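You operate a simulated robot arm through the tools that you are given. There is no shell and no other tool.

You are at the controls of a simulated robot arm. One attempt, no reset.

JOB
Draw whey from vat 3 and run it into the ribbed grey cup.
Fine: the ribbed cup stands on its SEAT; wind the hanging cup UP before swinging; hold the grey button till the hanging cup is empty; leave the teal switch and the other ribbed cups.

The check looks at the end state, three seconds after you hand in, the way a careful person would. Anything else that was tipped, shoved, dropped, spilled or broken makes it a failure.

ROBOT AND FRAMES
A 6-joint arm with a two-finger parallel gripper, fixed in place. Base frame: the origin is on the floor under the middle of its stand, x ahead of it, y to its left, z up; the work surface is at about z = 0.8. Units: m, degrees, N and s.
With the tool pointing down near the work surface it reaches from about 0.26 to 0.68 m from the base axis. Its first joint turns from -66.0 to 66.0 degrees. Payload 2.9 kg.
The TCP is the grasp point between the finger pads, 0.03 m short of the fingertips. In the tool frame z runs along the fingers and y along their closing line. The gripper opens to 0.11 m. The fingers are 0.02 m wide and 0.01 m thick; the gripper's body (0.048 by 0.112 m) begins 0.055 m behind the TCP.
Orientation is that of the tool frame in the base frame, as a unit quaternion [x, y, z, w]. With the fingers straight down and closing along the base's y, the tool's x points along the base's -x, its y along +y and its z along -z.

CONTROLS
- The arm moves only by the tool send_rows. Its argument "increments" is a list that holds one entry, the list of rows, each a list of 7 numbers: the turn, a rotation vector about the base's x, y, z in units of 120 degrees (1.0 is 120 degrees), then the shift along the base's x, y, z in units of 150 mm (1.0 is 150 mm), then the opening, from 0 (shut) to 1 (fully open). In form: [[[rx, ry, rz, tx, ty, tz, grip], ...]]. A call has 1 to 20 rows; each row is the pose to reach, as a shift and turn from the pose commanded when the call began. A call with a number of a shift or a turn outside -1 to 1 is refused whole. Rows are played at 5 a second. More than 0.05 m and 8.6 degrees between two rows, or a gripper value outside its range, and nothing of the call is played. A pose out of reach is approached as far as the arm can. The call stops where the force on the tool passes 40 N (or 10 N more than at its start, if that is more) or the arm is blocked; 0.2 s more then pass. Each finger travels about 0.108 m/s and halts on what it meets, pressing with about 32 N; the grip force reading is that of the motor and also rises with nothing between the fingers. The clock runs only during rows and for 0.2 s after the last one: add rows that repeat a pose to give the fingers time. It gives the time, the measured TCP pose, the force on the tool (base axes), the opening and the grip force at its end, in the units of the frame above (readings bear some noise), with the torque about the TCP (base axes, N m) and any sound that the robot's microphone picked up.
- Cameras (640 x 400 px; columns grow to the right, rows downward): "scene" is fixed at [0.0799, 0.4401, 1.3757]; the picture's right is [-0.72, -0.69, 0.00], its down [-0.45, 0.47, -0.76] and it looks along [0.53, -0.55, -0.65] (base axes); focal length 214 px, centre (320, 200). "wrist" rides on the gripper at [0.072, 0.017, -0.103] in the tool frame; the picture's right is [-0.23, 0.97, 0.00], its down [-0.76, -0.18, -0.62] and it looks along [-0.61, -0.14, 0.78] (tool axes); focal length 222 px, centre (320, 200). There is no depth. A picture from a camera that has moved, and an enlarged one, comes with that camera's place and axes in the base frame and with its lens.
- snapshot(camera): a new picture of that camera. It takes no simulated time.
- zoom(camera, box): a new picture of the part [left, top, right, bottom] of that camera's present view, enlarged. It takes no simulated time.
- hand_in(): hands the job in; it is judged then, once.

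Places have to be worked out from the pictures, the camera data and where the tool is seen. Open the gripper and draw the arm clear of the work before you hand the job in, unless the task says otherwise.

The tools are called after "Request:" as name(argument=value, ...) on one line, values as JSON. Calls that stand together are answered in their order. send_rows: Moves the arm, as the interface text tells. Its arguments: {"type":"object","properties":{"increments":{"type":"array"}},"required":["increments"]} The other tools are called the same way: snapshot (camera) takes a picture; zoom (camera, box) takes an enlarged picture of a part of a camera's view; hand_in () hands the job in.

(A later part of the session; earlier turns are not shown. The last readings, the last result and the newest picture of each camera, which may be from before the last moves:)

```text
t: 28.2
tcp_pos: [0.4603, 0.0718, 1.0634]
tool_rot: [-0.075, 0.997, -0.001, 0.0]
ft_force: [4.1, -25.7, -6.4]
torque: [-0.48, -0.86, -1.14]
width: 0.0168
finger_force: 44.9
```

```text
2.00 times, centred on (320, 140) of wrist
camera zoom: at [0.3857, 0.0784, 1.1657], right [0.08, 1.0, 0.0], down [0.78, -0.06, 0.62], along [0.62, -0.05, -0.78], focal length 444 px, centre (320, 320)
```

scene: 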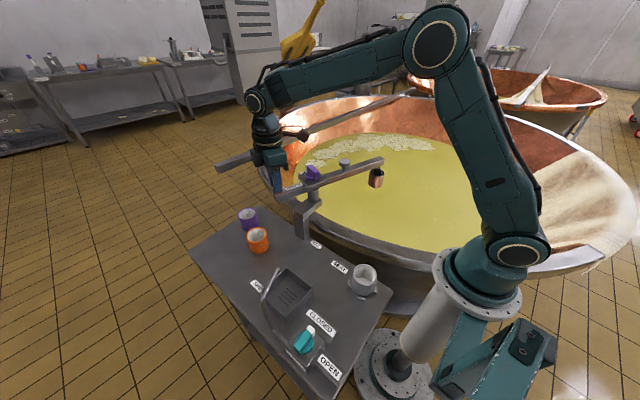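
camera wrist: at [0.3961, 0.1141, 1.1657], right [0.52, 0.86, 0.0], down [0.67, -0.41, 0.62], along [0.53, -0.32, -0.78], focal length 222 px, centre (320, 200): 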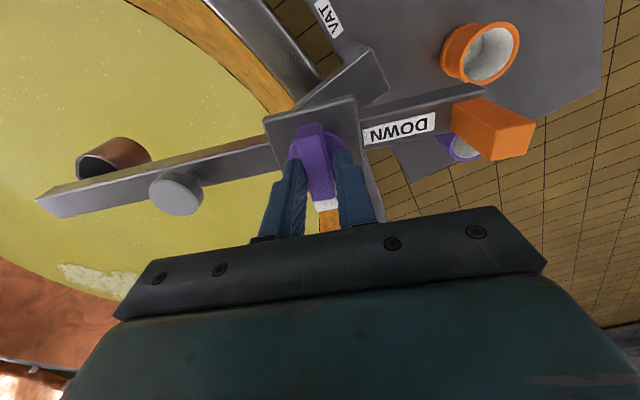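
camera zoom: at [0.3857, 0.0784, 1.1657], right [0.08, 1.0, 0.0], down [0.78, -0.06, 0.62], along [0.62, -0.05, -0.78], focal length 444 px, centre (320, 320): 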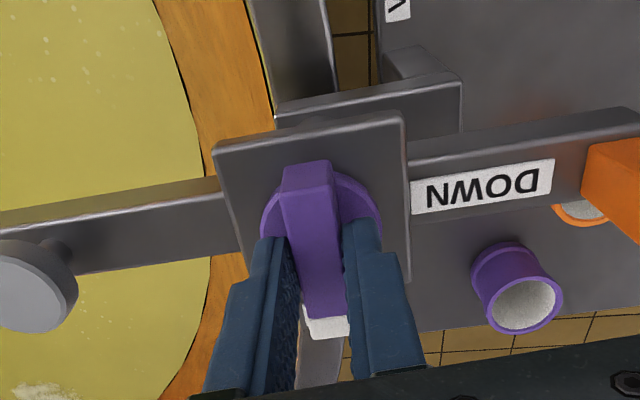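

The boom came round with the knob (now about 277°), and a 1.1 N·m torque remains, so it may have reached a stop. I'll relieve the side load and turn a further 10° to see whether the knob now turns against a fixed boom.

Request:
send_rows(increments=[[[0, 0, 0, 0.005, -0.016, 0, 0.08], [0, 0, 0.028, 0.005, -0.016, 0, 0.08], [0, 0, 0.056, 0.005, -0.016, 0, 0.08], [0, 0, 0.083, 0.005, -0.016, 0, 0.08], [0, 0, 0.083, 0.005, -0.016, 0, 0.08]]])

Request:
zoom(camera="scene", box=[240, 100, 440, 260])

Request:
zoom(camera="wrist", box=[200, 40, 440, 240])

```text
t: 29.4
tcp_pos: [0.4602, 0.0716, 1.0641]
tool_rot: [-0.165, 0.986, 0.001, 0.0]
ft_force: [-11.3, -13.7, 8.1]
torque: [-0.39, 0.95, -1.33]
width: 0.021
finger_force: 44.6
```

```text
2.50 times, centred on (340, 180) of scene
camera zoom: at [0.0795, 0.4397, 1.3759], right [-0.72, -0.69, 0.0], down [-0.45, 0.47, -0.76], along [0.53, -0.55, -0.65], focal length 536 px, centre (270, 250)
```

zoom: 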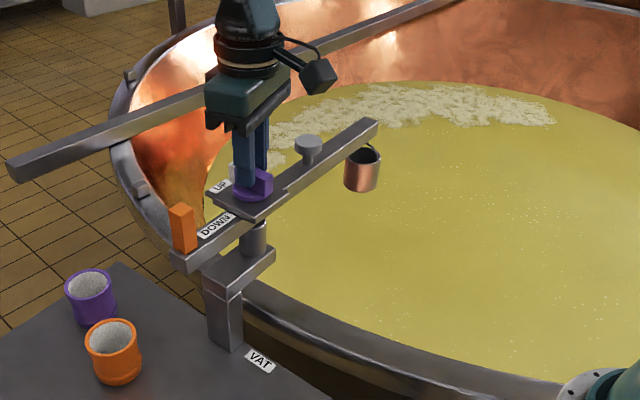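

```text
2.00 times, centred on (320, 140) of wrist
camera zoom: at [0.3863, 0.0647, 1.1658], right [-0.1, 0.99, 0.0], down [0.78, 0.08, 0.62], along [0.62, 0.06, -0.78], focal length 444 px, centre (320, 320)
```

zoom: 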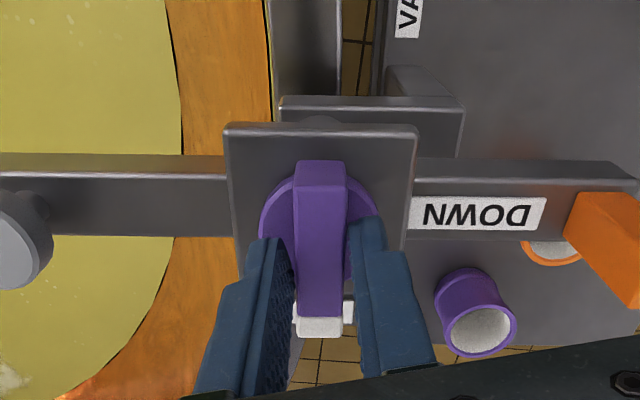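

The boom now stays fixed (it's at a stop), but the bar has not turned relative to the plate. The pads twisted on it and were forced open to 0.021 at 1.3 N·m. I'll undo that twist and take a close look before deciding how to turn it.

Request:
send_rows(increments=[[[0, 0, -0.028, 0, 0, 0, 0.08], [0, 0, -0.056, 0, 0, 0, 0.08], [0, 0, -0.083, 0, 0, 0, 0.08], [0, 0, -0.105, 0, 0, 0, 0.08], [0, 0, -0.105, 0, 0, 0, 0.08]]])

Request:
zoom(camera="wrist", box=[250, 60, 390, 210])

Request:
zoom(camera="scene", box=[280, 150, 360, 210])

```text
t: 30.6
tcp_pos: [0.4626, 0.0717, 1.0621]
tool_rot: [-0.056, 0.998, 0.001, 0.002]
ft_force: [8.6, -6.6, -6.6]
torque: [-0.31, -0.75, -0.8]
width: 0.016
finger_force: 45.1
```

```text
2.67 times, centred on (320, 135) of wrist
camera zoom: at [0.3876, 0.081, 1.1654], right [0.12, 0.99, 0.0], down [0.77, -0.09, 0.63], along [0.62, -0.07, -0.78], focal length 592 px, centre (320, 373)
```

zoom: 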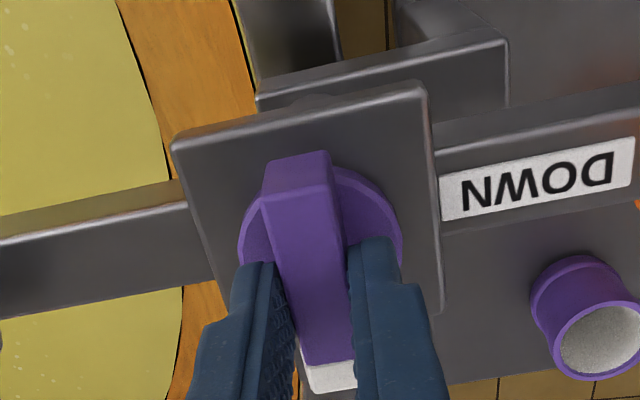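

```text
6.67 times, centred on (320, 180) of scene
camera zoom: at [0.0802, 0.4399, 1.3757], right [-0.72, -0.69, 0.0], down [-0.45, 0.47, -0.76], along [0.53, -0.55, -0.65], focal length 1430 px, centre (320, 333)
```

zoom: 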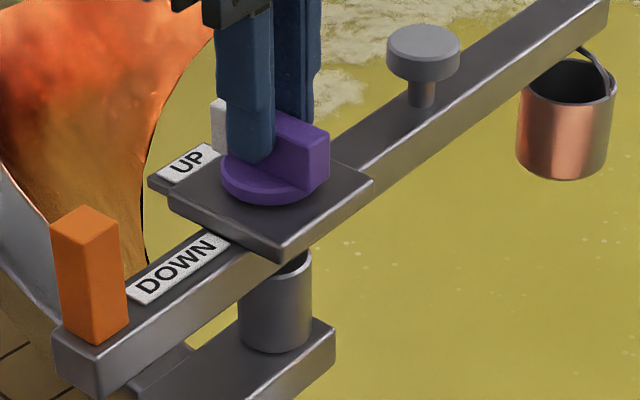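

The bar is still square to the boom at UP, so with the boom on its stop, 1.3 N·m counter-clockwise didn't move it. I'll try a small clockwise turn to learn how the knob and boom respond, watching torque and pictures.

Request:
send_rows(increments=[[[0, 0, -0.025, 0, 0, 0, 0.08], [0, 0, -0.05, 0, 0, 0, 0.08], [0, 0, -0.075, 0, 0, 0, 0.08], [0, 0, -0.1, 0, 0, 0, 0.08], [0, 0, -0.1, 0, 0, 0, 0.08]]])

Request:
zoom(camera="wrist", box=[250, 60, 390, 210])

Request:
zoom(camera="scene", box=[280, 150, 360, 210])

```text
t: 31.8
tcp_pos: [0.4617, 0.0719, 1.0634]
tool_rot: [0.048, 0.999, 0.001, 0.001]
ft_force: [15.4, -2.5, 0.8]
torque: [-0.19, -0.53, 0.08]
width: 0.0159
finger_force: 45.1
```

```text
2.67 times, centred on (320, 135) of wrist
camera zoom: at [0.3909, 0.0963, 1.1655], right [0.32, 0.95, 0.0], down [0.74, -0.25, 0.62], along [0.59, -0.2, -0.78], focal length 592 px, centre (320, 373)
```

zoom: 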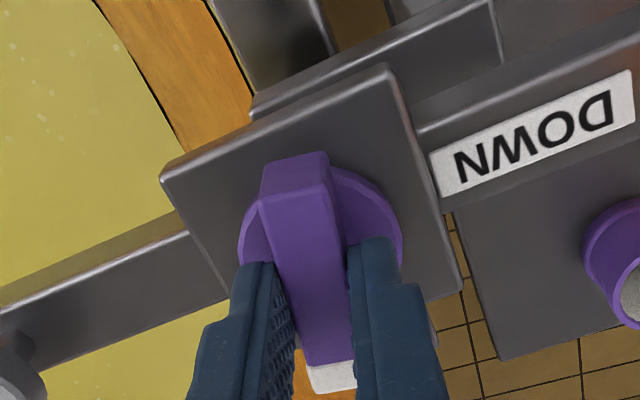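

```text
6.67 times, centred on (320, 180) of scene
camera zoom: at [0.0803, 0.44, 1.3757], right [-0.72, -0.69, 0.0], down [-0.45, 0.47, -0.76], along [0.53, -0.55, -0.65], focal length 1430 px, centre (320, 333)
```

zoom: 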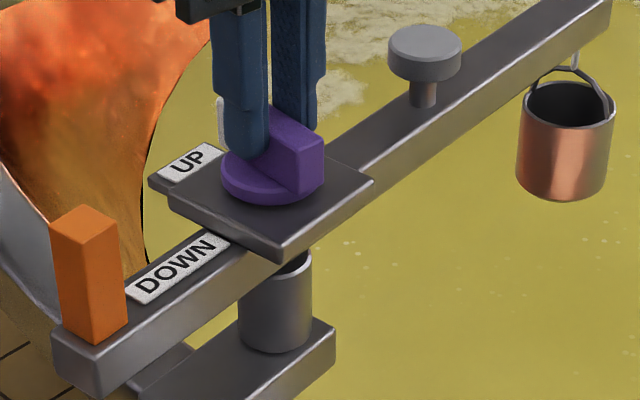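

The knob turned clockwise relative to the boom (boom steady, torque about 0) and the hanging cup came down slightly. So clockwise winds it DOWN, and UP was the counter-clockwise stop. I'll hold still for a second to see whether the cup moves with time or only with the knob.

Request:
send_rows(increments=[[[0, 0, 0, 0, 0, 0, 0.08], [0, 0, 0, 0, 0, 0, 0.08], [0, 0, 0, 0, 0, 0, 0.08], [0, 0, 0, 0, 0, 0, 0.08], [0, 0, 0, 0, 0, 0, 0.08]]])

Request:
zoom(camera="scene", box=[280, 150, 360, 210])

```text
t: 33.0
tcp_pos: [0.4624, 0.0718, 1.0634]
tool_rot: [0.049, 0.999, 0.0, 0.001]
ft_force: [17.1, 0.9, 6.1]
torque: [-0.01, -0.04, 0.05]
width: 0.016
finger_force: 45.0
```

```text
6.67 times, centred on (320, 180) of scene
camera zoom: at [0.0803, 0.4401, 1.3756], right [-0.72, -0.69, 0.0], down [-0.45, 0.47, -0.76], along [0.53, -0.55, -0.65], focal length 1430 px, centre (320, 333)
```

zoom: 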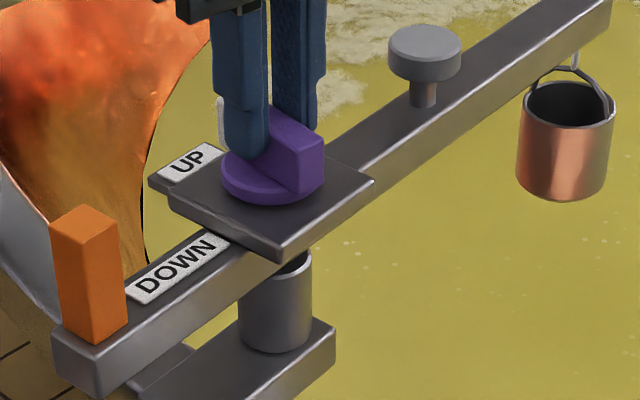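

The cup's height follows the knob only, so it is a winder. I'll keep winding clockwise in place, 40° first, while easing the along-bar force with a 1.5 mm shift.

Request:
send_rows(increments=[[[0, 0, 0, 0.01, 0, 0, 0.08], [0, 0, -0.0333, 0.01, 0, 0, 0.08], [0, 0, -0.0667, 0.01, 0, 0, 0.08], [0, 0, -0.1, 0.01, 0, 0, 0.08], [0, 0, -0.1333, 0.01, 0, 0, 0.08], [0, 0, -0.1667, 0.01, 0, 0, 0.08], [0, 0, -0.2, 0.01, 0, 0, 0.08], [0, 0, -0.2333, 0.01, 0, 0, 0.08], [0, 0, -0.2667, 0.01, 0, 0, 0.08], [0, 0, -0.3, 0.01, 0, 0, 0.08], [0, 0, -0.3333, 0.01, 0, 0, 0.08], [0, 0, -0.3333, 0.01, 0, 0, 0.08]]])

Request:
zoom(camera="scene", box=[270, 140, 390, 230])

Request:
zoom(camera="wrist", box=[200, 40, 440, 240])

```text
t: 35.6
tcp_pos: [0.4629, 0.0719, 1.0627]
tool_rot: [0.388, 0.922, -0.001, 0.001]
ft_force: [-1.5, 4.0, 10.0]
torque: [0.95, 0.97, 0.03]
width: 0.0157
finger_force: 45.0
```

```text
4.44 times, centred on (330, 185) of scene
camera zoom: at [0.0797, 0.4401, 1.3757], right [-0.72, -0.69, 0.0], down [-0.45, 0.47, -0.76], along [0.53, -0.55, -0.65], focal length 953 px, centre (276, 267)
```

zoom: 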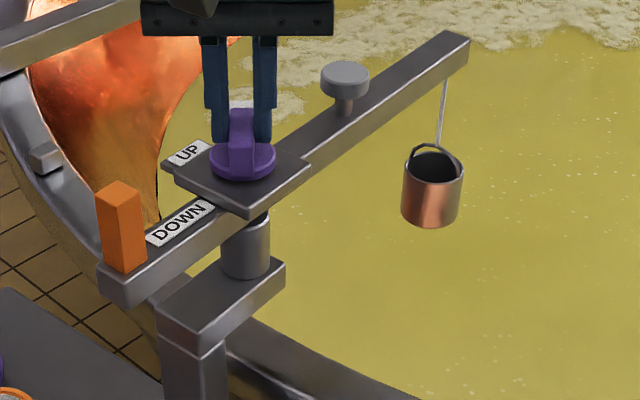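

```text
2.00 times, centred on (320, 140) of wrist
camera zoom: at [0.4234, 0.1366, 1.1656], right [0.86, 0.52, 0.0], down [0.41, -0.67, 0.62], along [0.32, -0.53, -0.78], focal length 444 px, centre (320, 320)
```

zoom: 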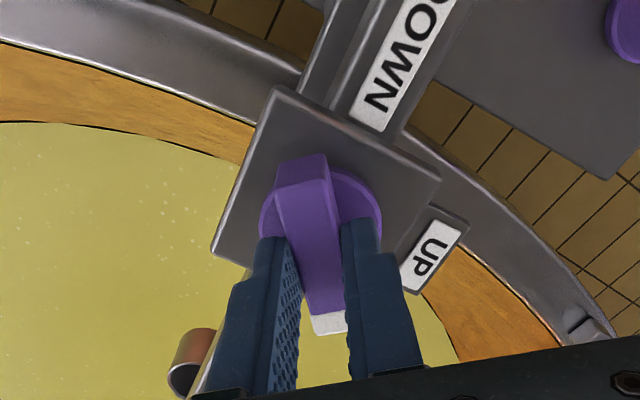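

Winding goes smoothly with low forces and the cup is descending on its cord. I'll continue another 52° clockwise.

Request:
send_rows(increments=[[[0, 0, -0.0333, 0, 0, 0, 0.08], [0, 0, -0.0667, 0, 0, 0, 0.08], [0, 0, -0.1, 0, 0, 0, 0.08], [0, 0, -0.1333, 0, 0, 0, 0.08], [0, 0, -0.1667, 0, 0, 0, 0.08], [0, 0, -0.2, 0, 0, 0, 0.08], [0, 0, -0.2333, 0, 0, 0, 0.08], [0, 0, -0.2667, 0, 0, 0, 0.08], [0, 0, -0.3, 0, 0, 0, 0.08], [0, 0, -0.3333, 0, 0, 0, 0.08], [0, 0, -0.3667, 0, 0, 0, 0.08], [0, 0, -0.4, 0, 0, 0, 0.08], [0, 0, -0.4333, 0, 0, 0, 0.08], [0, 0, -0.4333, 0, 0, 0, 0.08]]])

Request:
zoom(camera="scene", box=[270, 140, 390, 230])

Request:
snapshot(camera="wrist")

```text
t: 38.6
tcp_pos: [0.4632, 0.0731, 1.0634]
tool_rot: [0.752, 0.659, -0.001, 0.0]
ft_force: [-2.1, 14.2, -0.3]
torque: [0.33, 0.04, 0.04]
width: 0.0157
finger_force: 45.7
```

```text
4.44 times, centred on (330, 185) of scene
camera zoom: at [0.0799, 0.4405, 1.3755], right [-0.72, -0.69, 0.0], down [-0.45, 0.47, -0.76], along [0.53, -0.55, -0.65], focal length 953 px, centre (276, 267)
```

zoom: 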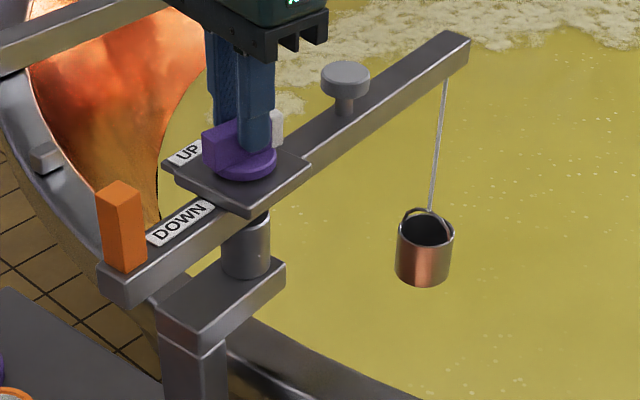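

```text
taken
camera wrist: at [0.4887, 0.1427, 1.1656], right [0.94, -0.35, 0.0], down [-0.28, -0.73, 0.62], along [-0.22, -0.58, -0.78], focal length 222 px, centre (320, 200)
```

wrist: 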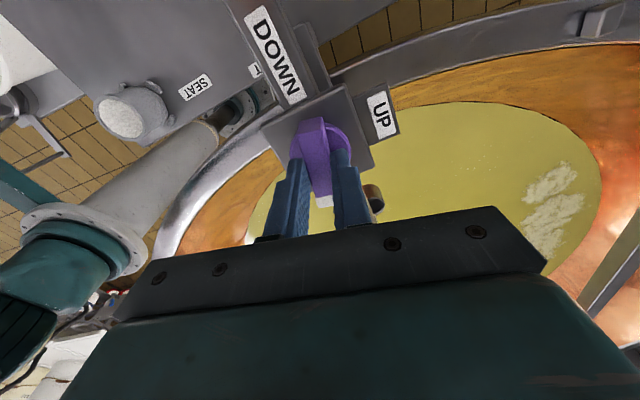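

The bar is now about 105° clockwise of UP and the cup is well down its cord. I'll ease the command 1 mm toward the measured centre and wind another 40°.

Request:
send_rows(increments=[[[0, 0, -0.0333, 0.007, 0.007, 0, 0.08], [0, 0, -0.0667, 0.007, 0.007, 0, 0.08], [0, 0, -0.1, 0.007, 0.007, 0, 0.08], [0, 0, -0.1333, 0.007, 0.007, 0, 0.08], [0, 0, -0.1667, 0.007, 0.007, 0, 0.08], [0, 0, -0.2, 0.007, 0.007, 0, 0.08], [0, 0, -0.2333, 0.007, 0.007, 0, 0.08], [0, 0, -0.2667, 0.007, 0.007, 0, 0.08], [0, 0, -0.3, 0.007, 0.007, 0, 0.08], [0, 0, -0.3333, 0.007, 0.007, 0, 0.08], [0, 0, -0.3333, 0.007, 0.007, 0, 0.08]]])

Request:
zoom(camera="scene", box=[270, 140, 390, 230])

Request:
snapshot(camera="wrist")

```text
t: 41.0
tcp_pos: [0.4638, 0.073, 1.0641]
tool_rot: [0.933, 0.36, -0.001, 0.0]
ft_force: [-5.4, -8.2, -0.3]
torque: [-0.8, 0.83, 0.05]
width: 0.0155
finger_force: 44.6
```

```text
4.44 times, centred on (330, 185) of scene
camera zoom: at [0.0798, 0.4399, 1.3758], right [-0.72, -0.69, 0.0], down [-0.45, 0.47, -0.76], along [0.53, -0.55, -0.65], focal length 953 px, centre (276, 267)
```

zoom: 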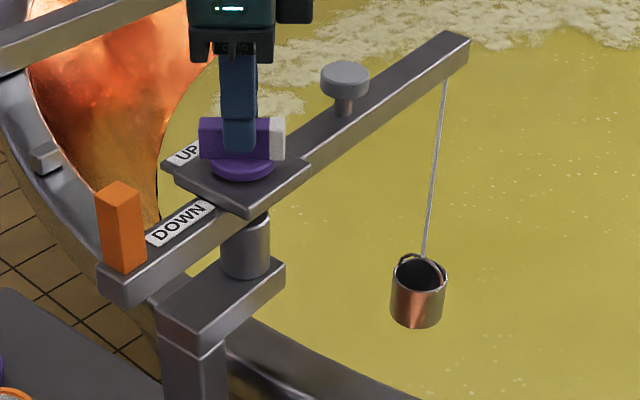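

```text
taken
camera wrist: at [0.5278, 0.1093, 1.1655], right [0.49, -0.87, 0.0], down [-0.68, -0.38, 0.62], along [-0.54, -0.3, -0.78], focal length 222 px, centre (320, 200)
```

wrist: 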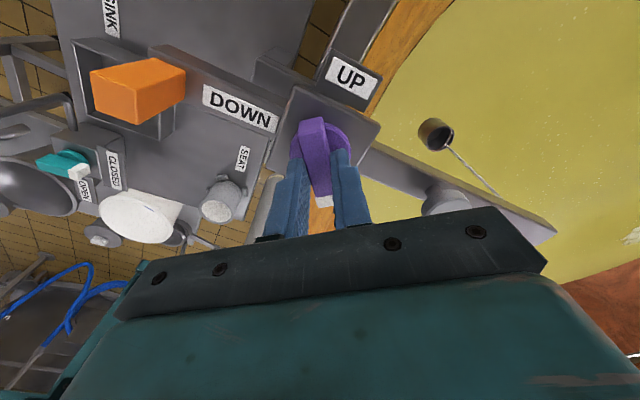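

Still tracking well (about 145° clockwise of UP). To stay inside a comfortable wrist range I'll release, lift 25 mm, turn the hand back +180° and re-grip the bar the other way round.

Request:
send_rows(increments=[[[0, 0, 0, 0, 0, 0, 0.6], [0, 0, 0, 0, 0, 0, 0.7], [0, 0, 0, 0, 0, 0.1, 0.7], [0, 0, 0, 0, 0, 0.2, 0.7], [0, 0, 0.0667, 0, 0, 0.2, 0.7], [0, 0, 0.1333, 0, 0, 0.2, 0.7], [0, 0, 0.2, 0, 0, 0.2, 0.7], [0, 0, 0.2667, 0, 0, 0.2, 0.7], [0, 0, 0.3333, 0, 0, 0.2, 0.7], [0, 0, 0.4, 0, 0, 0.2, 0.7], [0, 0, 0.4667, 0, 0, 0.2, 0.7], [0, 0, 0.5333, 0, 0, 0.2, 0.7], [0, 0, 0.6, 0, 0, 0.2, 0.7], [0, 0, 0.6667, 0, 0, 0.2, 0.7], [0, 0, 0.7333, 0, 0, 0.2, 0.7], [0, 0, 0.8, 0, 0, 0.2, 0.7]]])

Request:
zoom(camera="scene", box=[270, 140, 390, 230])

```text
t: 44.4
tcp_pos: [0.4655, 0.0725, 1.0934]
tool_rot: [0.353, 0.936, 0.001, 0.0]
ft_force: [0.8, -0.5, -0.4]
torque: [-0.03, 0.01, 0.0]
width: 0.0771
finger_force: 0.1
```

```text
4.44 times, centred on (330, 185) of scene
camera zoom: at [0.0799, 0.4401, 1.3757], right [-0.72, -0.69, 0.0], down [-0.45, 0.47, -0.76], along [0.53, -0.55, -0.65], focal length 953 px, centre (276, 267)
```

zoom: 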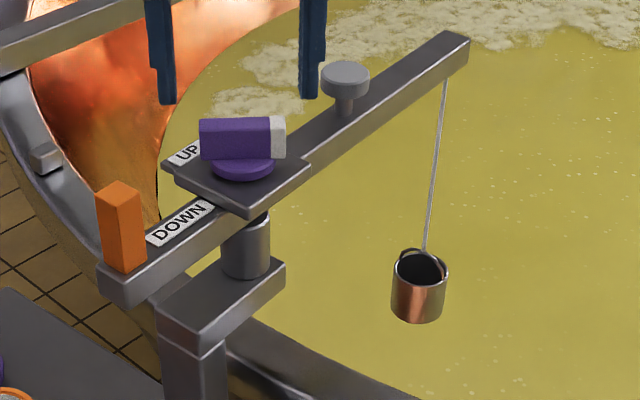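

The knob and cup stayed where I left them. I'll finish the turn back (84° more) above the knob and look before re-gripping.

Request:
send_rows(increments=[[[0, 0, 0.0633, 0, 0, 0, 0.7], [0, 0, 0.1265, 0, 0, 0, 0.7], [0, 0, 0.1898, 0, 0, 0, 0.7], [0, 0, 0.253, 0, 0, 0, 0.7], [0, 0, 0.3163, 0, 0, 0, 0.7], [0, 0, 0.3796, 0, 0, 0, 0.7], [0, 0, 0.4428, 0, 0, 0, 0.7], [0, 0, 0.5061, 0, 0, 0, 0.7], [0, 0, 0.5693, 0, 0, 0, 0.7], [0, 0, 0.6326, 0, 0, 0, 0.7], [0, 0, 0.6958, 0, 0, 0, 0.7], [0, 0, 0.6958, 0, 0, 0, 0.7]]])

Request:
snapshot(camera="wrist")

Request:
zoom(camera="wrist", box=[250, 70, 390, 210])

```text
t: 47.0
tcp_pos: [0.4652, 0.0726, 1.0928]
tool_rot: [-0.358, 0.934, 0.0, -0.001]
ft_force: [-0.3, 0.3, -0.3]
torque: [-0.03, 0.02, 0.0]
width: 0.0771
finger_force: 0.1
```

```text
taken
camera wrist: at [0.3988, 0.0376, 1.1954], right [-0.48, 0.88, 0.0], down [0.69, 0.38, 0.62], along [0.55, 0.3, -0.78], focal length 222 px, centre (320, 200)
```

wrist: 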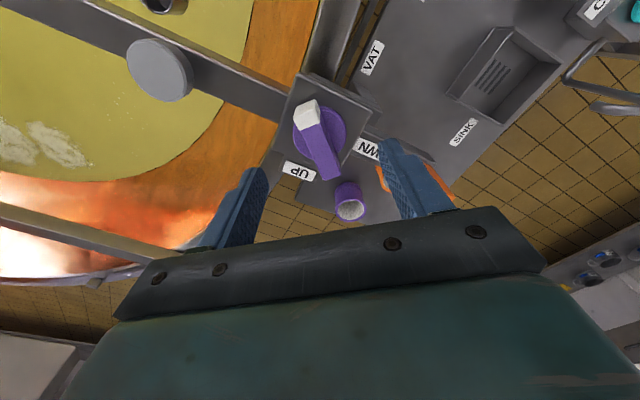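

```text
2.86 times, centred on (320, 140) of wrist
camera zoom: at [0.3988, 0.0376, 1.1954], right [-0.48, 0.88, 0.0], down [0.69, 0.38, 0.62], along [0.55, 0.3, -0.78], focal length 635 px, centre (320, 371)
```

zoom: 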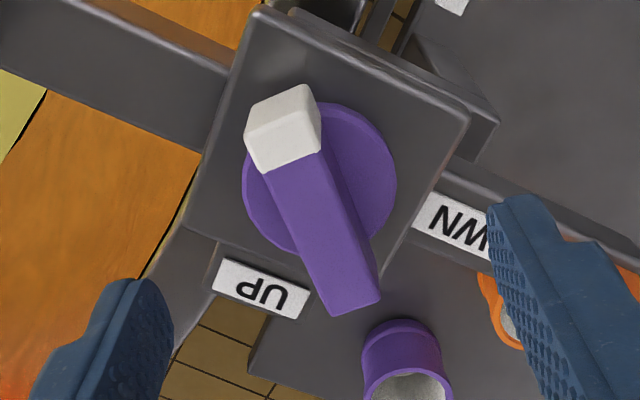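

The bar sits about 8° counter-clockwise of my hand (the knob slipped back a little on release) and the axis is about 2.5 mm to -x. I'll correct both, descend and re-grip.

Request:
send_rows(increments=[[[0, 0, 0.0333, -0.009, -0.002, 0, 0.7], [0, 0, 0.0667, -0.017, -0.003, 0, 0.7], [0, 0, 0.0667, -0.017, -0.003, -0.1, 0.7], [0, 0, 0.0667, -0.017, -0.003, -0.2, 0.7], [0, 0, 0.0667, -0.017, -0.003, -0.2, 0.4], [0, 0, 0.0667, -0.017, -0.003, -0.2, 0.25], [0, 0, 0.0667, -0.017, -0.003, -0.2, 0.15], [0, 0, 0.0667, -0.017, -0.003, -0.2, 0.08], [0, 0, 0.0667, -0.017, -0.003, -0.2, 0.08]]])

Request:
zoom(camera="wrist", box=[250, 70, 390, 210])

Request:
zoom(camera="scene", box=[270, 140, 390, 230])

```text
t: 49.0
tcp_pos: [0.4623, 0.0711, 1.0628]
tool_rot: [-0.421, 0.907, 0.0, 0.001]
ft_force: [13.6, -14.2, -3.6]
torque: [0.04, -0.65, 0.03]
width: 0.0156
finger_force: 45.2
```

```text
2.86 times, centred on (320, 140) of wrist
camera zoom: at [0.4018, 0.0275, 1.1654], right [-0.6, 0.8, 0.0], down [0.63, 0.47, 0.62], along [0.5, 0.37, -0.78], focal length 635 px, centre (320, 371)
```

zoom: 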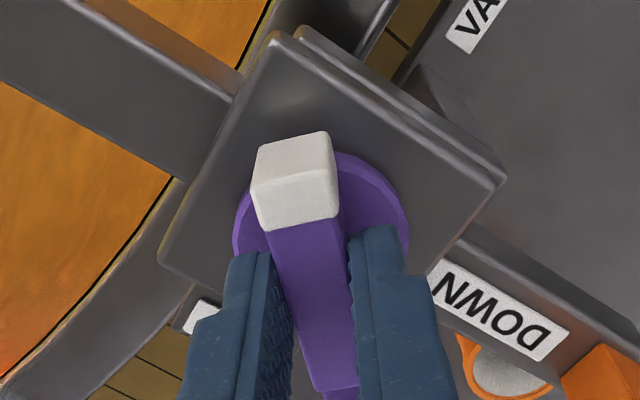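

```text
4.44 times, centred on (330, 185) of scene
camera zoom: at [0.0804, 0.4397, 1.3758], right [-0.72, -0.69, 0.0], down [-0.45, 0.47, -0.76], along [0.53, -0.55, -0.65], focal length 953 px, centre (276, 267)
```

zoom: 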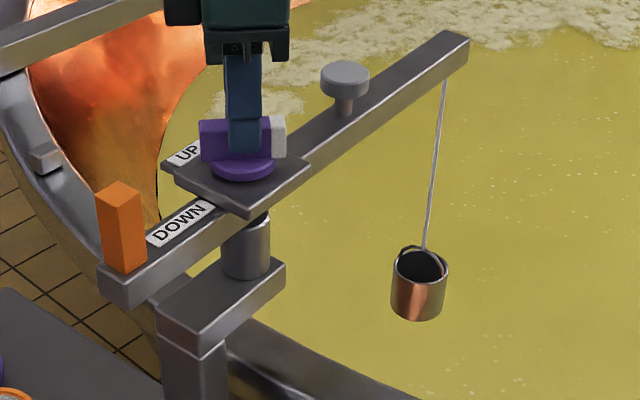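

Gripped again (0.0156). I'll ease the side load by about 1.4 mm and wind clockwise 60° more, watching the cup approach the whey.

Request:
send_rows(increments=[[[0, 0, 0, 0.007, -0.008, 0, 0.08], [0, 0, -0.0333, 0.007, -0.008, 0, 0.08], [0, 0, -0.0667, 0.007, -0.008, 0, 0.08], [0, 0, -0.1, 0.007, -0.008, 0, 0.08], [0, 0, -0.1333, 0.007, -0.008, 0, 0.08], [0, 0, -0.1667, 0.007, -0.008, 0, 0.08], [0, 0, -0.2, 0.007, -0.008, 0, 0.08], [0, 0, -0.2333, 0.007, -0.008, 0, 0.08], [0, 0, -0.2667, 0.007, -0.008, 0, 0.08], [0, 0, -0.3, 0.007, -0.008, 0, 0.08], [0, 0, -0.3333, 0.007, -0.008, 0, 0.08], [0, 0, -0.3667, 0.007, -0.008, 0, 0.08], [0, 0, -0.4, 0.007, -0.008, 0, 0.08], [0, 0, -0.4333, 0.007, -0.008, 0, 0.08], [0, 0, -0.4667, 0.007, -0.008, 0, 0.08], [0, 0, -0.5, 0.007, -0.008, 0, 0.08], [0, 0, -0.5, 0.007, -0.008, 0, 0.08]]])

Request:
zoom(camera="scene", box=[270, 140, 390, 230])

```text
t: 52.6
tcp_pos: [0.4619, 0.0711, 1.0632]
tool_rot: [0.088, 0.996, -0.001, 0.0]
ft_force: [-8.0, 8.8, -4.0]
torque: [0.05, -0.49, 0.05]
width: 0.0159
finger_force: 45.1
```

```text
4.44 times, centred on (330, 185) of scene
camera zoom: at [0.0797, 0.4404, 1.3756], right [-0.72, -0.69, 0.0], down [-0.45, 0.47, -0.76], along [0.53, -0.55, -0.65], focal length 953 px, centre (276, 267)
```

zoom: 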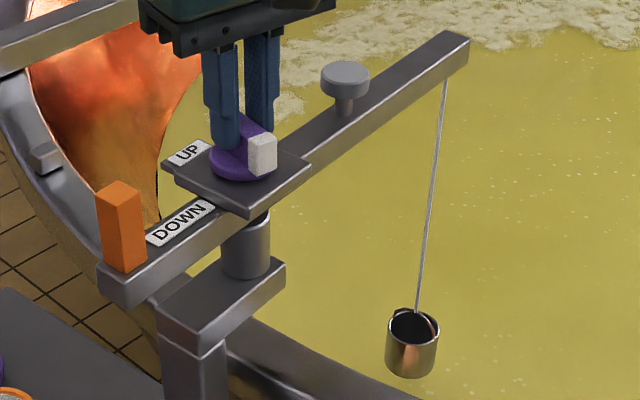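

The cup is still above the whey surface. I'll wind on another 40° clockwise.

Request:
send_rows(increments=[[[0, 0, -0.0333, 0, 0, 0, 0.08], [0, 0, -0.0667, 0, 0, 0, 0.08], [0, 0, -0.1, 0, 0, 0, 0.08], [0, 0, -0.1333, 0, 0, 0, 0.08], [0, 0, -0.1667, 0, 0, 0, 0.08], [0, 0, -0.2, 0, 0, 0, 0.08], [0, 0, -0.2333, 0, 0, 0, 0.08], [0, 0, -0.2667, 0, 0, 0, 0.08], [0, 0, -0.3, 0, 0, 0, 0.08], [0, 0, -0.3333, 0, 0, 0, 0.08], [0, 0, -0.3333, 0, 0, 0, 0.08]]])

Request:
zoom(camera="scene", box=[270, 140, 390, 240])

Request:
zoom(camera="scene", box=[335, 200, 395, 250])

```text
t: 55.0
tcp_pos: [0.4629, 0.0721, 1.0629]
tool_rot: [0.423, 0.906, 0.001, 0.0]
ft_force: [-3.6, 18.3, 5.4]
torque: [0.55, 0.33, 0.07]
width: 0.0161
finger_force: 45.1
```

```text
4.00 times, centred on (330, 190) of scene
camera zoom: at [0.0797, 0.4406, 1.3755], right [-0.72, -0.69, 0.0], down [-0.45, 0.47, -0.76], along [0.53, -0.55, -0.65], focal length 858 px, centre (280, 240)
```

zoom: 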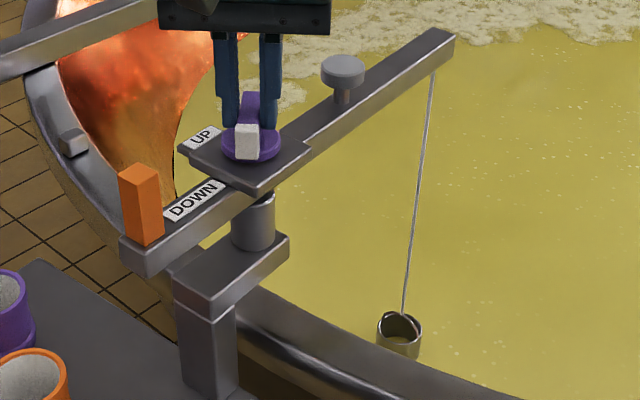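

```text
8.00 times, centred on (365, 225) of scene
camera zoom: at [0.0797, 0.4406, 1.3755], right [-0.72, -0.69, 0.0], down [-0.45, 0.47, -0.76], along [0.53, -0.55, -0.65], focal length 1716 px, centre (-40, 0)
```

zoom: 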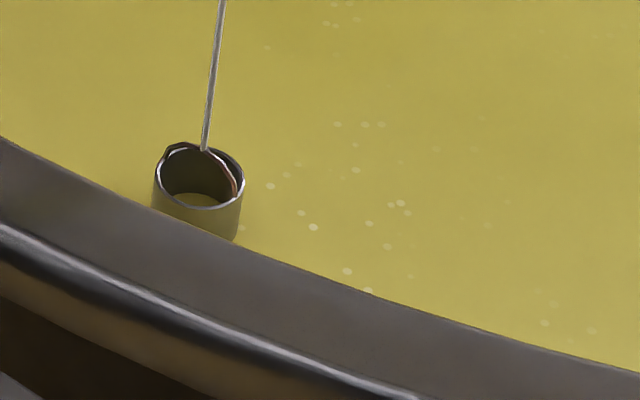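

The cup is at the whey surface now (yellow shows inside). I'll wind the remaining ~33° to DOWN, watching for a stop in the torque.

Request:
send_rows(increments=[[[0, 0, -0.0333, 0.003, 0.007, 0, 0.08], [0, 0, -0.0667, 0.003, 0.007, 0, 0.08], [0, 0, -0.1, 0.003, 0.007, 0, 0.08], [0, 0, -0.1333, 0.003, 0.007, 0, 0.08], [0, 0, -0.1667, 0.003, 0.007, 0, 0.08], [0, 0, -0.2, 0.003, 0.007, 0, 0.08], [0, 0, -0.2333, 0.003, 0.007, 0, 0.08], [0, 0, -0.2583, 0.003, 0.007, 0, 0.08], [0, 0, -0.2583, 0.003, 0.007, 0, 0.08]]])

Request:
zoom(camera="scene", box=[270, 140, 390, 240])

Request:
zoom(camera="scene", box=[335, 200, 395, 250])

```text
t: 57.0
tcp_pos: [0.4631, 0.0713, 1.0621]
tool_rot: [0.651, 0.759, 0.0, 0.0]
ft_force: [-6.8, 7.3, 4.6]
torque: [0.14, 0.18, -0.03]
width: 0.0159
finger_force: 44.5
```

```text
4.00 times, centred on (330, 190) of scene
camera zoom: at [0.0796, 0.4403, 1.3756], right [-0.72, -0.69, 0.0], down [-0.45, 0.47, -0.76], along [0.53, -0.55, -0.65], focal length 858 px, centre (280, 240)
```

zoom: 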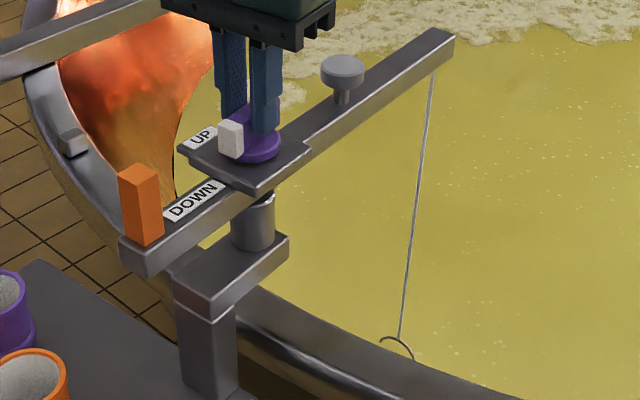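

```text
8.00 times, centred on (365, 225) of scene
camera zoom: at [0.0796, 0.4403, 1.3756], right [-0.72, -0.69, 0.0], down [-0.45, 0.47, -0.76], along [0.53, -0.55, -0.65], focal length 1716 px, centre (-40, 0)
```

zoom: 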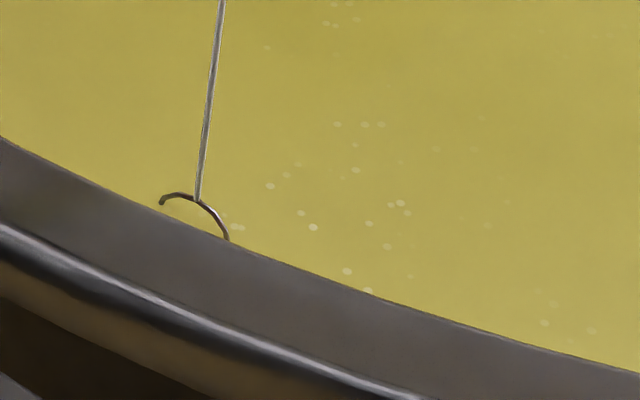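

The cup is fully under, with only its bail showing, and the knob is at DOWN. I'll wait a second for it to fill, then start winding back UP (counter-clockwise, with the boom against its stop) gently, 60° first.

Request:
send_rows(increments=[[[0, 0, 0, 0, 0, 0, 0.08], [0, 0, 0, 0, 0, 0, 0.08], [0, 0, 0, 0, 0, 0, 0.08], [0, 0, 0, 0, 0, 0, 0.08], [0, 0, 0, 0, 0, 0, 0.08], [0, 0, 0.0333, 0, 0, 0, 0.08], [0, 0, 0.0667, 0, 0, 0, 0.08], [0, 0, 0.1, 0, 0, 0, 0.08], [0, 0, 0.1333, 0, 0, 0, 0.08], [0, 0, 0.1667, 0, 0, 0, 0.08], [0, 0, 0.2, 0, 0, 0, 0.08], [0, 0, 0.2333, 0, 0, 0, 0.08], [0, 0, 0.2667, 0, 0, 0, 0.08], [0, 0, 0.3, 0, 0, 0, 0.08], [0, 0, 0.3333, 0, 0, 0, 0.08], [0, 0, 0.3667, 0, 0, 0, 0.08], [0, 0, 0.4, 0, 0, 0, 0.08], [0, 0, 0.4333, 0, 0, 0, 0.08], [0, 0, 0.4667, 0, 0, 0, 0.08], [0, 0, 0.5, 0, 0, 0, 0.08]]])

Request:
zoom(camera="scene", box=[270, 140, 390, 240])

Request:
zoom(camera="scene", box=[335, 190, 395, 240])

```text
t: 61.2
tcp_pos: [0.4631, 0.0729, 1.0632]
tool_rot: [0.183, 0.983, 0.0, -0.001]
ft_force: [-9.0, -7.6, -10.1]
torque: [-0.69, -1.01, -0.02]
width: 0.0159
finger_force: 45.6
```

```text
4.00 times, centred on (330, 190) of scene
camera zoom: at [0.0797, 0.4399, 1.3758], right [-0.72, -0.69, 0.0], down [-0.45, 0.47, -0.76], along [0.53, -0.55, -0.65], focal length 858 px, centre (280, 240)
```

zoom: 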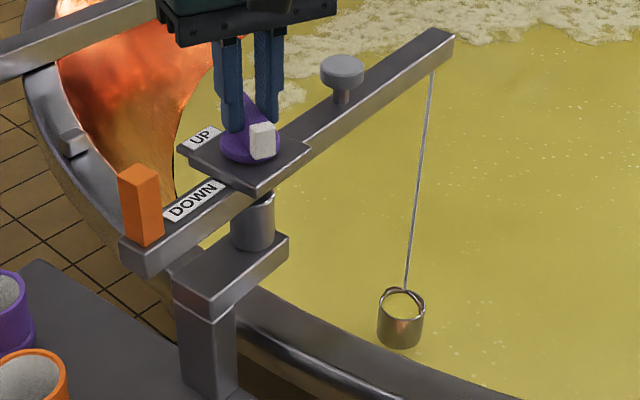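

```text
8.00 times, centred on (365, 215) of scene
camera zoom: at [0.0797, 0.4399, 1.3758], right [-0.72, -0.69, 0.0], down [-0.45, 0.47, -0.76], along [0.53, -0.55, -0.65], focal length 1716 px, centre (-40, 80)
```

zoom: 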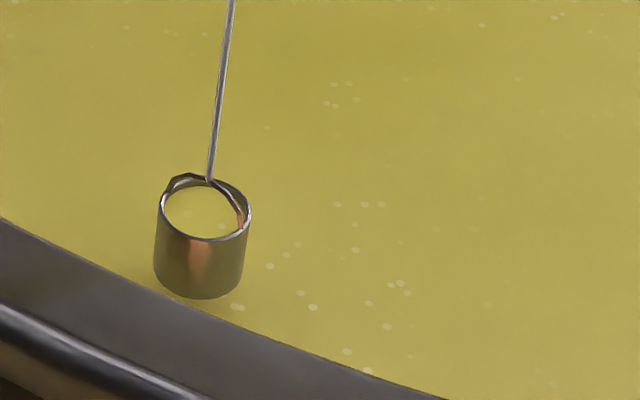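

The cup came up brimful of whey. I'll keep winding UP another 72°.

Request:
send_rows(increments=[[[0, 0, 0.0333, 0, 0, 0, 0.08], [0, 0, 0.0667, 0, 0, 0, 0.08], [0, 0, 0.1, 0, 0, 0, 0.08], [0, 0, 0.1333, 0, 0, 0, 0.08], [0, 0, 0.1667, 0, 0, 0, 0.08], [0, 0, 0.2, 0, 0, 0, 0.08], [0, 0, 0.2333, 0, 0, 0, 0.08], [0, 0, 0.2667, 0, 0, 0, 0.08], [0, 0, 0.3, 0, 0, 0, 0.08], [0, 0, 0.3333, 0, 0, 0, 0.08], [0, 0, 0.3667, 0, 0, 0, 0.08], [0, 0, 0.4, 0, 0, 0, 0.08], [0, 0, 0.4333, 0, 0, 0, 0.08], [0, 0, 0.4667, 0, 0, 0, 0.08], [0, 0, 0.5, 0, 0, 0, 0.08], [0, 0, 0.5333, 0, 0, 0, 0.08], [0, 0, 0.5667, 0, 0, 0, 0.08], [0, 0, 0.6, 0, 0, 0, 0.08], [0, 0, 0.6, 0, 0, 0, 0.08]]])

Request:
zoom(camera="scene", box=[270, 140, 390, 240])

Request:
snapshot(camera="wrist")

```text
t: 65.2
tcp_pos: [0.4626, 0.0707, 1.0638]
tool_rot: [-0.429, 0.903, 0.0, 0.0]
ft_force: [-3.5, -21.5, -6.7]
torque: [-1.16, 0.64, -0.01]
width: 0.0158
finger_force: 45.0
```

```text
4.00 times, centred on (330, 190) of scene
camera zoom: at [0.0799, 0.4395, 1.3759], right [-0.72, -0.69, 0.0], down [-0.45, 0.47, -0.76], along [0.53, -0.55, -0.65], focal length 858 px, centre (280, 240)
```

zoom: 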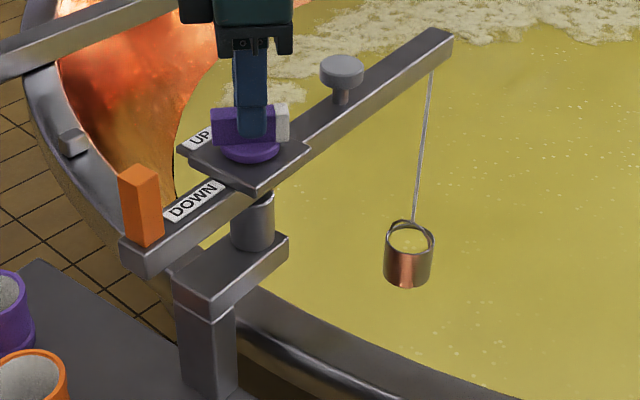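

```text
taken
camera wrist: at [0.4031, 0.0265, 1.1656], right [-0.61, 0.79, 0.0], down [0.62, 0.48, 0.62], along [0.49, 0.38, -0.78], focal length 222 px, centre (320, 200)
```

wrist: 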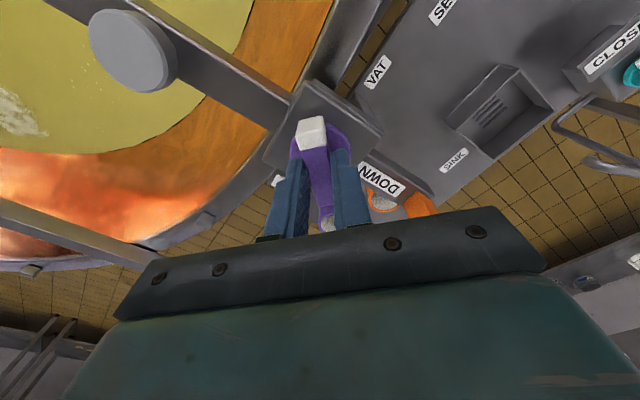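

The cup is clear of the whey and full. I'll relieve the side load, release, lift, and turn the hand back clockwise 180° for the last re-grip.

Request:
send_rows(increments=[[[0, 0, 0, 0, -0.01, 0, 0.08], [0, 0, 0, 0, -0.01, 0, 0.25], [0, 0, 0, 0, -0.01, 0, 0.7], [0, 0, 0, 0, -0.01, 0.1, 0.7], [0, 0, 0, 0, -0.01, 0.2, 0.7], [0, 0, -0.0667, 0, -0.01, 0.2, 0.7], [0, 0, -0.1333, 0, -0.01, 0.2, 0.7], [0, 0, -0.2, 0, -0.01, 0.2, 0.7], [0, 0, -0.2667, 0, -0.01, 0.2, 0.7], [0, 0, -0.3333, 0, -0.01, 0.2, 0.7], [0, 0, -0.4, 0, -0.01, 0.2, 0.7], [0, 0, -0.4667, 0, -0.01, 0.2, 0.7], [0, 0, -0.5333, 0, -0.01, 0.2, 0.7], [0, 0, -0.6, 0, -0.01, 0.2, 0.7], [0, 0, -0.6667, 0, -0.01, 0.2, 0.7], [0, 0, -0.7333, 0, -0.01, 0.2, 0.7], [0, 0, -0.8, 0, -0.01, 0.2, 0.7], [0, 0, -0.8667, 0, -0.01, 0.2, 0.7], [0, 0, -0.9333, 0, -0.01, 0.2, 0.7], [0, 0, -1.0, 0, -0.01, 0.2, 0.7]]])

Request:
zoom(camera="scene", box=[270, 140, 390, 240])

```text
t: 69.4
tcp_pos: [0.4629, 0.0707, 1.0919]
tool_rot: [0.569, 0.823, 0.0, 0.0]
ft_force: [0.1, 0.4, -0.2]
torque: [0.0, 0.02, 0.0]
width: 0.077
finger_force: 0.1
```

```text
4.00 times, centred on (330, 190) of scene
camera zoom: at [0.0799, 0.4401, 1.3757], right [-0.72, -0.69, 0.0], down [-0.45, 0.47, -0.76], along [0.53, -0.55, -0.65], focal length 858 px, centre (280, 240)
```

zoom: 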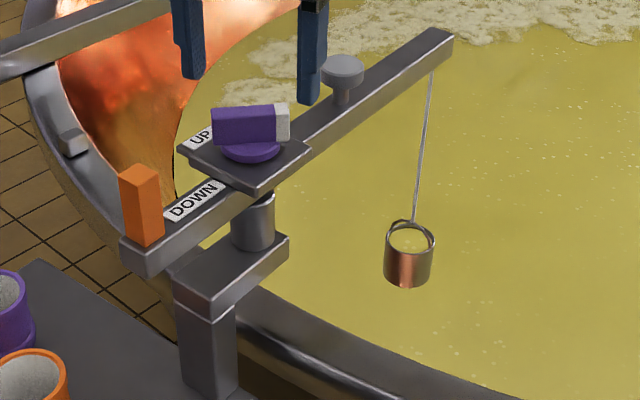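

Knob and cup held. I'll finish the turn to -129°, centre on the axis, and check alignment.

Request:
send_rows(increments=[[[0, 0, -0.0621, 0, 0.008, 0, 0.7], [0, 0, -0.1243, 0, 0.008, 0, 0.7], [0, 0, -0.1864, 0, 0.008, 0, 0.7], [0, 0, -0.2485, 0, 0.008, 0, 0.7], [0, 0, -0.3106, 0, 0.008, 0, 0.7], [0, 0, -0.3728, 0, 0.008, 0, 0.7], [0, 0, -0.4349, 0, 0.008, 0, 0.7], [0, 0, -0.497, 0, 0.008, 0, 0.7], [0, 0, -0.497, 0, 0.008, 0, 0.7]]])

Request:
zoom(camera="wrist", box=[250, 70, 390, 210])

```text
t: 71.4
tcp_pos: [0.4619, 0.0723, 1.0928]
tool_rot: [0.901, 0.433, 0.0, 0.0]
ft_force: [-0.1, 0.0, -0.3]
torque: [-0.02, -0.02, -0.01]
width: 0.0771
finger_force: 0.0
```

```text
2.86 times, centred on (320, 140) of wrist
camera zoom: at [0.5205, 0.1192, 1.1955], right [0.62, -0.79, 0.0], down [-0.62, -0.48, 0.62], along [-0.49, -0.38, -0.78], focal length 635 px, centre (320, 371)
```

zoom: 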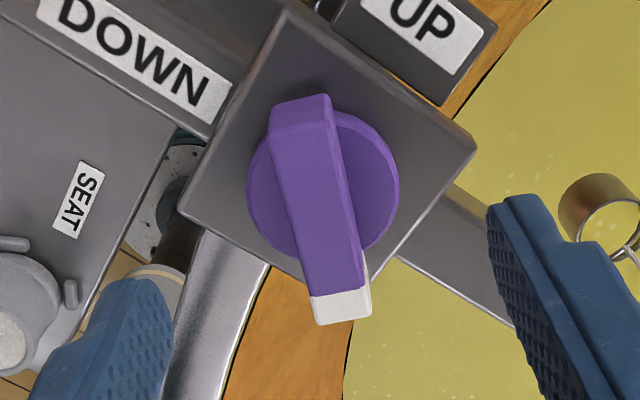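

Aligned within about 3° and centred. I'll trim -3°, descend and grip the bar.

Request:
send_rows(increments=[[[0, 0, -0.0125, 0, 0, 0, 0.7], [0, 0, -0.025, 0, 0, -0.1, 0.7], [0, 0, -0.025, 0, 0, -0.2, 0.7], [0, 0, -0.025, 0, 0, -0.2, 0.4], [0, 0, -0.025, 0, 0, -0.2, 0.25], [0, 0, -0.025, 0, 0, -0.2, 0.15], [0, 0, -0.025, 0, 0, -0.2, 0.08], [0, 0, -0.025, 0, 0, -0.2, 0.08]]])

Request:
zoom(camera="scene", box=[270, 140, 390, 240])

```text
t: 73.2
tcp_pos: [0.4634, 0.0728, 1.0626]
tool_rot: [0.913, 0.409, 0.0, 0.0]
ft_force: [2.4, -3.0, -2.1]
torque: [-0.02, -0.11, 0.0]
width: 0.0161
finger_force: 45.4
```

```text
4.00 times, centred on (330, 190) of scene
camera zoom: at [0.08, 0.44, 1.3757], right [-0.72, -0.69, 0.0], down [-0.45, 0.47, -0.76], along [0.53, -0.55, -0.65], focal length 858 px, centre (280, 240)
```

zoom: 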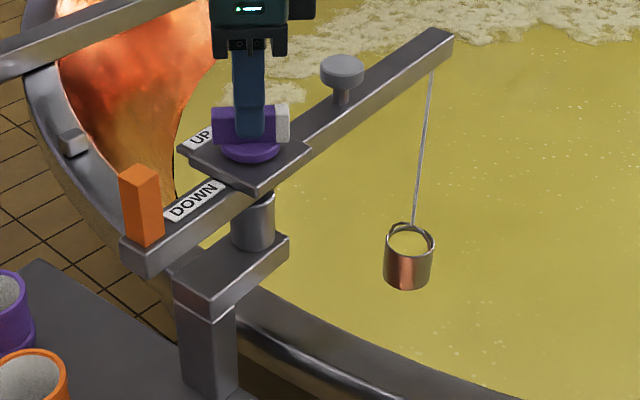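

The grip is clean (0.016 m, almost no load). I'll wind UP 76° counter-clockwise now.

Request:
send_rows(increments=[[[0, 0, 0.0333, 0, 0, 0, 0.08], [0, 0, 0.0667, 0, 0, 0, 0.08], [0, 0, 0.1, 0, 0, 0, 0.08], [0, 0, 0.1333, 0, 0, 0, 0.08], [0, 0, 0.1667, 0, 0, 0, 0.08], [0, 0, 0.2, 0, 0, 0, 0.08], [0, 0, 0.2333, 0, 0, 0, 0.08], [0, 0, 0.2667, 0, 0, 0, 0.08], [0, 0, 0.3, 0, 0, 0, 0.08], [0, 0, 0.3333, 0, 0, 0, 0.08], [0, 0, 0.3667, 0, 0, 0, 0.08], [0, 0, 0.4, 0, 0, 0, 0.08], [0, 0, 0.4333, 0, 0, 0, 0.08], [0, 0, 0.4667, 0, 0, 0, 0.08], [0, 0, 0.5, 0, 0, 0, 0.08], [0, 0, 0.5333, 0, 0, 0, 0.08], [0, 0, 0.5667, 0, 0, 0, 0.08], [0, 0, 0.6, 0, 0, 0, 0.08], [0, 0, 0.6333, 0, 0, 0, 0.08], [0, 0, 0.6333, 0, 0, 0, 0.08]]])

Request:
zoom(camera="scene", box=[270, 140, 390, 240])

```text
t: 77.4
tcp_pos: [0.4633, 0.0712, 1.063]
tool_rot: [0.466, 0.885, 0.0, -0.002]
ft_force: [-2.0, 7.4, -28.9]
torque: [0.02, -0.1, -0.02]
width: 0.0159
finger_force: 45.2
```

```text
4.00 times, centred on (330, 190) of scene
camera zoom: at [0.0802, 0.4404, 1.3755], right [-0.72, -0.69, 0.0], down [-0.45, 0.47, -0.76], along [0.53, -0.55, -0.65], focal length 858 px, centre (280, 240)
```

zoom: 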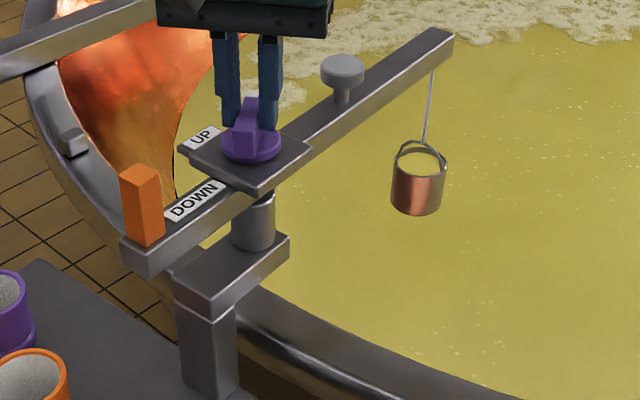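

The cup keeps rising. There's a 29 N downward pull on the tool, so I'll lower the command 2 mm to ease it and wind the next 58° toward UP.

Request:
send_rows(increments=[[[0, 0, 0, 0, 0, -0.008, 0.08], [0, 0, 0, 0, 0, -0.014, 0.08], [0, 0, 0.0333, 0, 0, -0.014, 0.08], [0, 0, 0.0667, 0, 0, -0.014, 0.08], [0, 0, 0.1, 0, 0, -0.014, 0.08], [0, 0, 0.1333, 0, 0, -0.014, 0.08], [0, 0, 0.1667, 0, 0, -0.014, 0.08], [0, 0, 0.2, 0, 0, -0.014, 0.08], [0, 0, 0.2333, 0, 0, -0.014, 0.08], [0, 0, 0.2667, 0, 0, -0.014, 0.08], [0, 0, 0.3, 0, 0, -0.014, 0.08], [0, 0, 0.3333, 0, 0, -0.014, 0.08], [0, 0, 0.3667, 0, 0, -0.014, 0.08], [0, 0, 0.4, 0, 0, -0.014, 0.08], [0, 0, 0.4333, 0, 0, -0.014, 0.08], [0, 0, 0.4667, 0, 0, -0.014, 0.08], [0, 0, 0.485, 0, 0, -0.014, 0.08], [0, 0, 0.485, 0, 0, -0.014, 0.08]]])

Request:
zoom(camera="scene", box=[270, 140, 390, 240])

Request:
zoom(camera="wrist", box=[200, 40, 440, 240])

```text
t: 81.2
tcp_pos: [0.462, 0.0722, 1.0629]
tool_rot: [-0.022, 1.0, 0.001, 0.001]
ft_force: [-9.4, -7.3, 31.7]
torque: [-0.28, 0.75, 0.01]
width: 0.0157
finger_force: 44.9
```

```text
4.00 times, centred on (330, 190) of scene
camera zoom: at [0.0792, 0.4398, 1.3758], right [-0.72, -0.69, 0.0], down [-0.45, 0.47, -0.76], along [0.53, -0.55, -0.65], focal length 858 px, centre (280, 240)
```

zoom: 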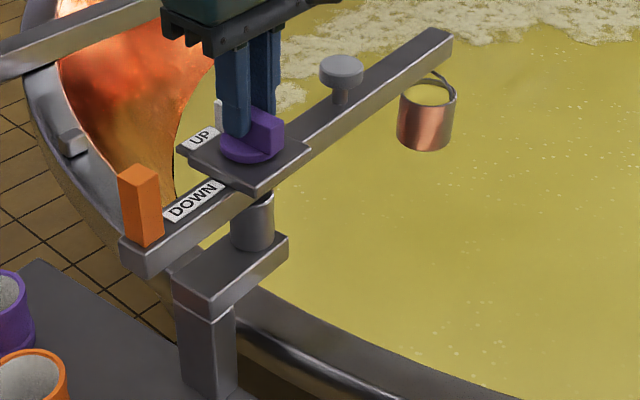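

```text
2.00 times, centred on (320, 140) of wrist
camera zoom: at [0.3885, 0.0861, 1.1647], right [0.18, 0.98, 0.0], down [0.77, -0.15, 0.63], along [0.61, -0.11, -0.78], focal length 444 px, centre (320, 320)
```

zoom: 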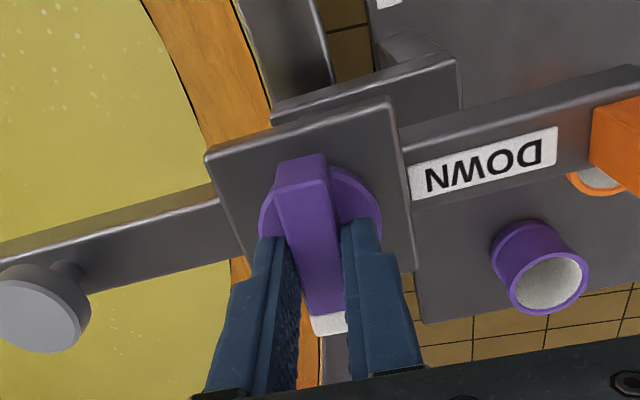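

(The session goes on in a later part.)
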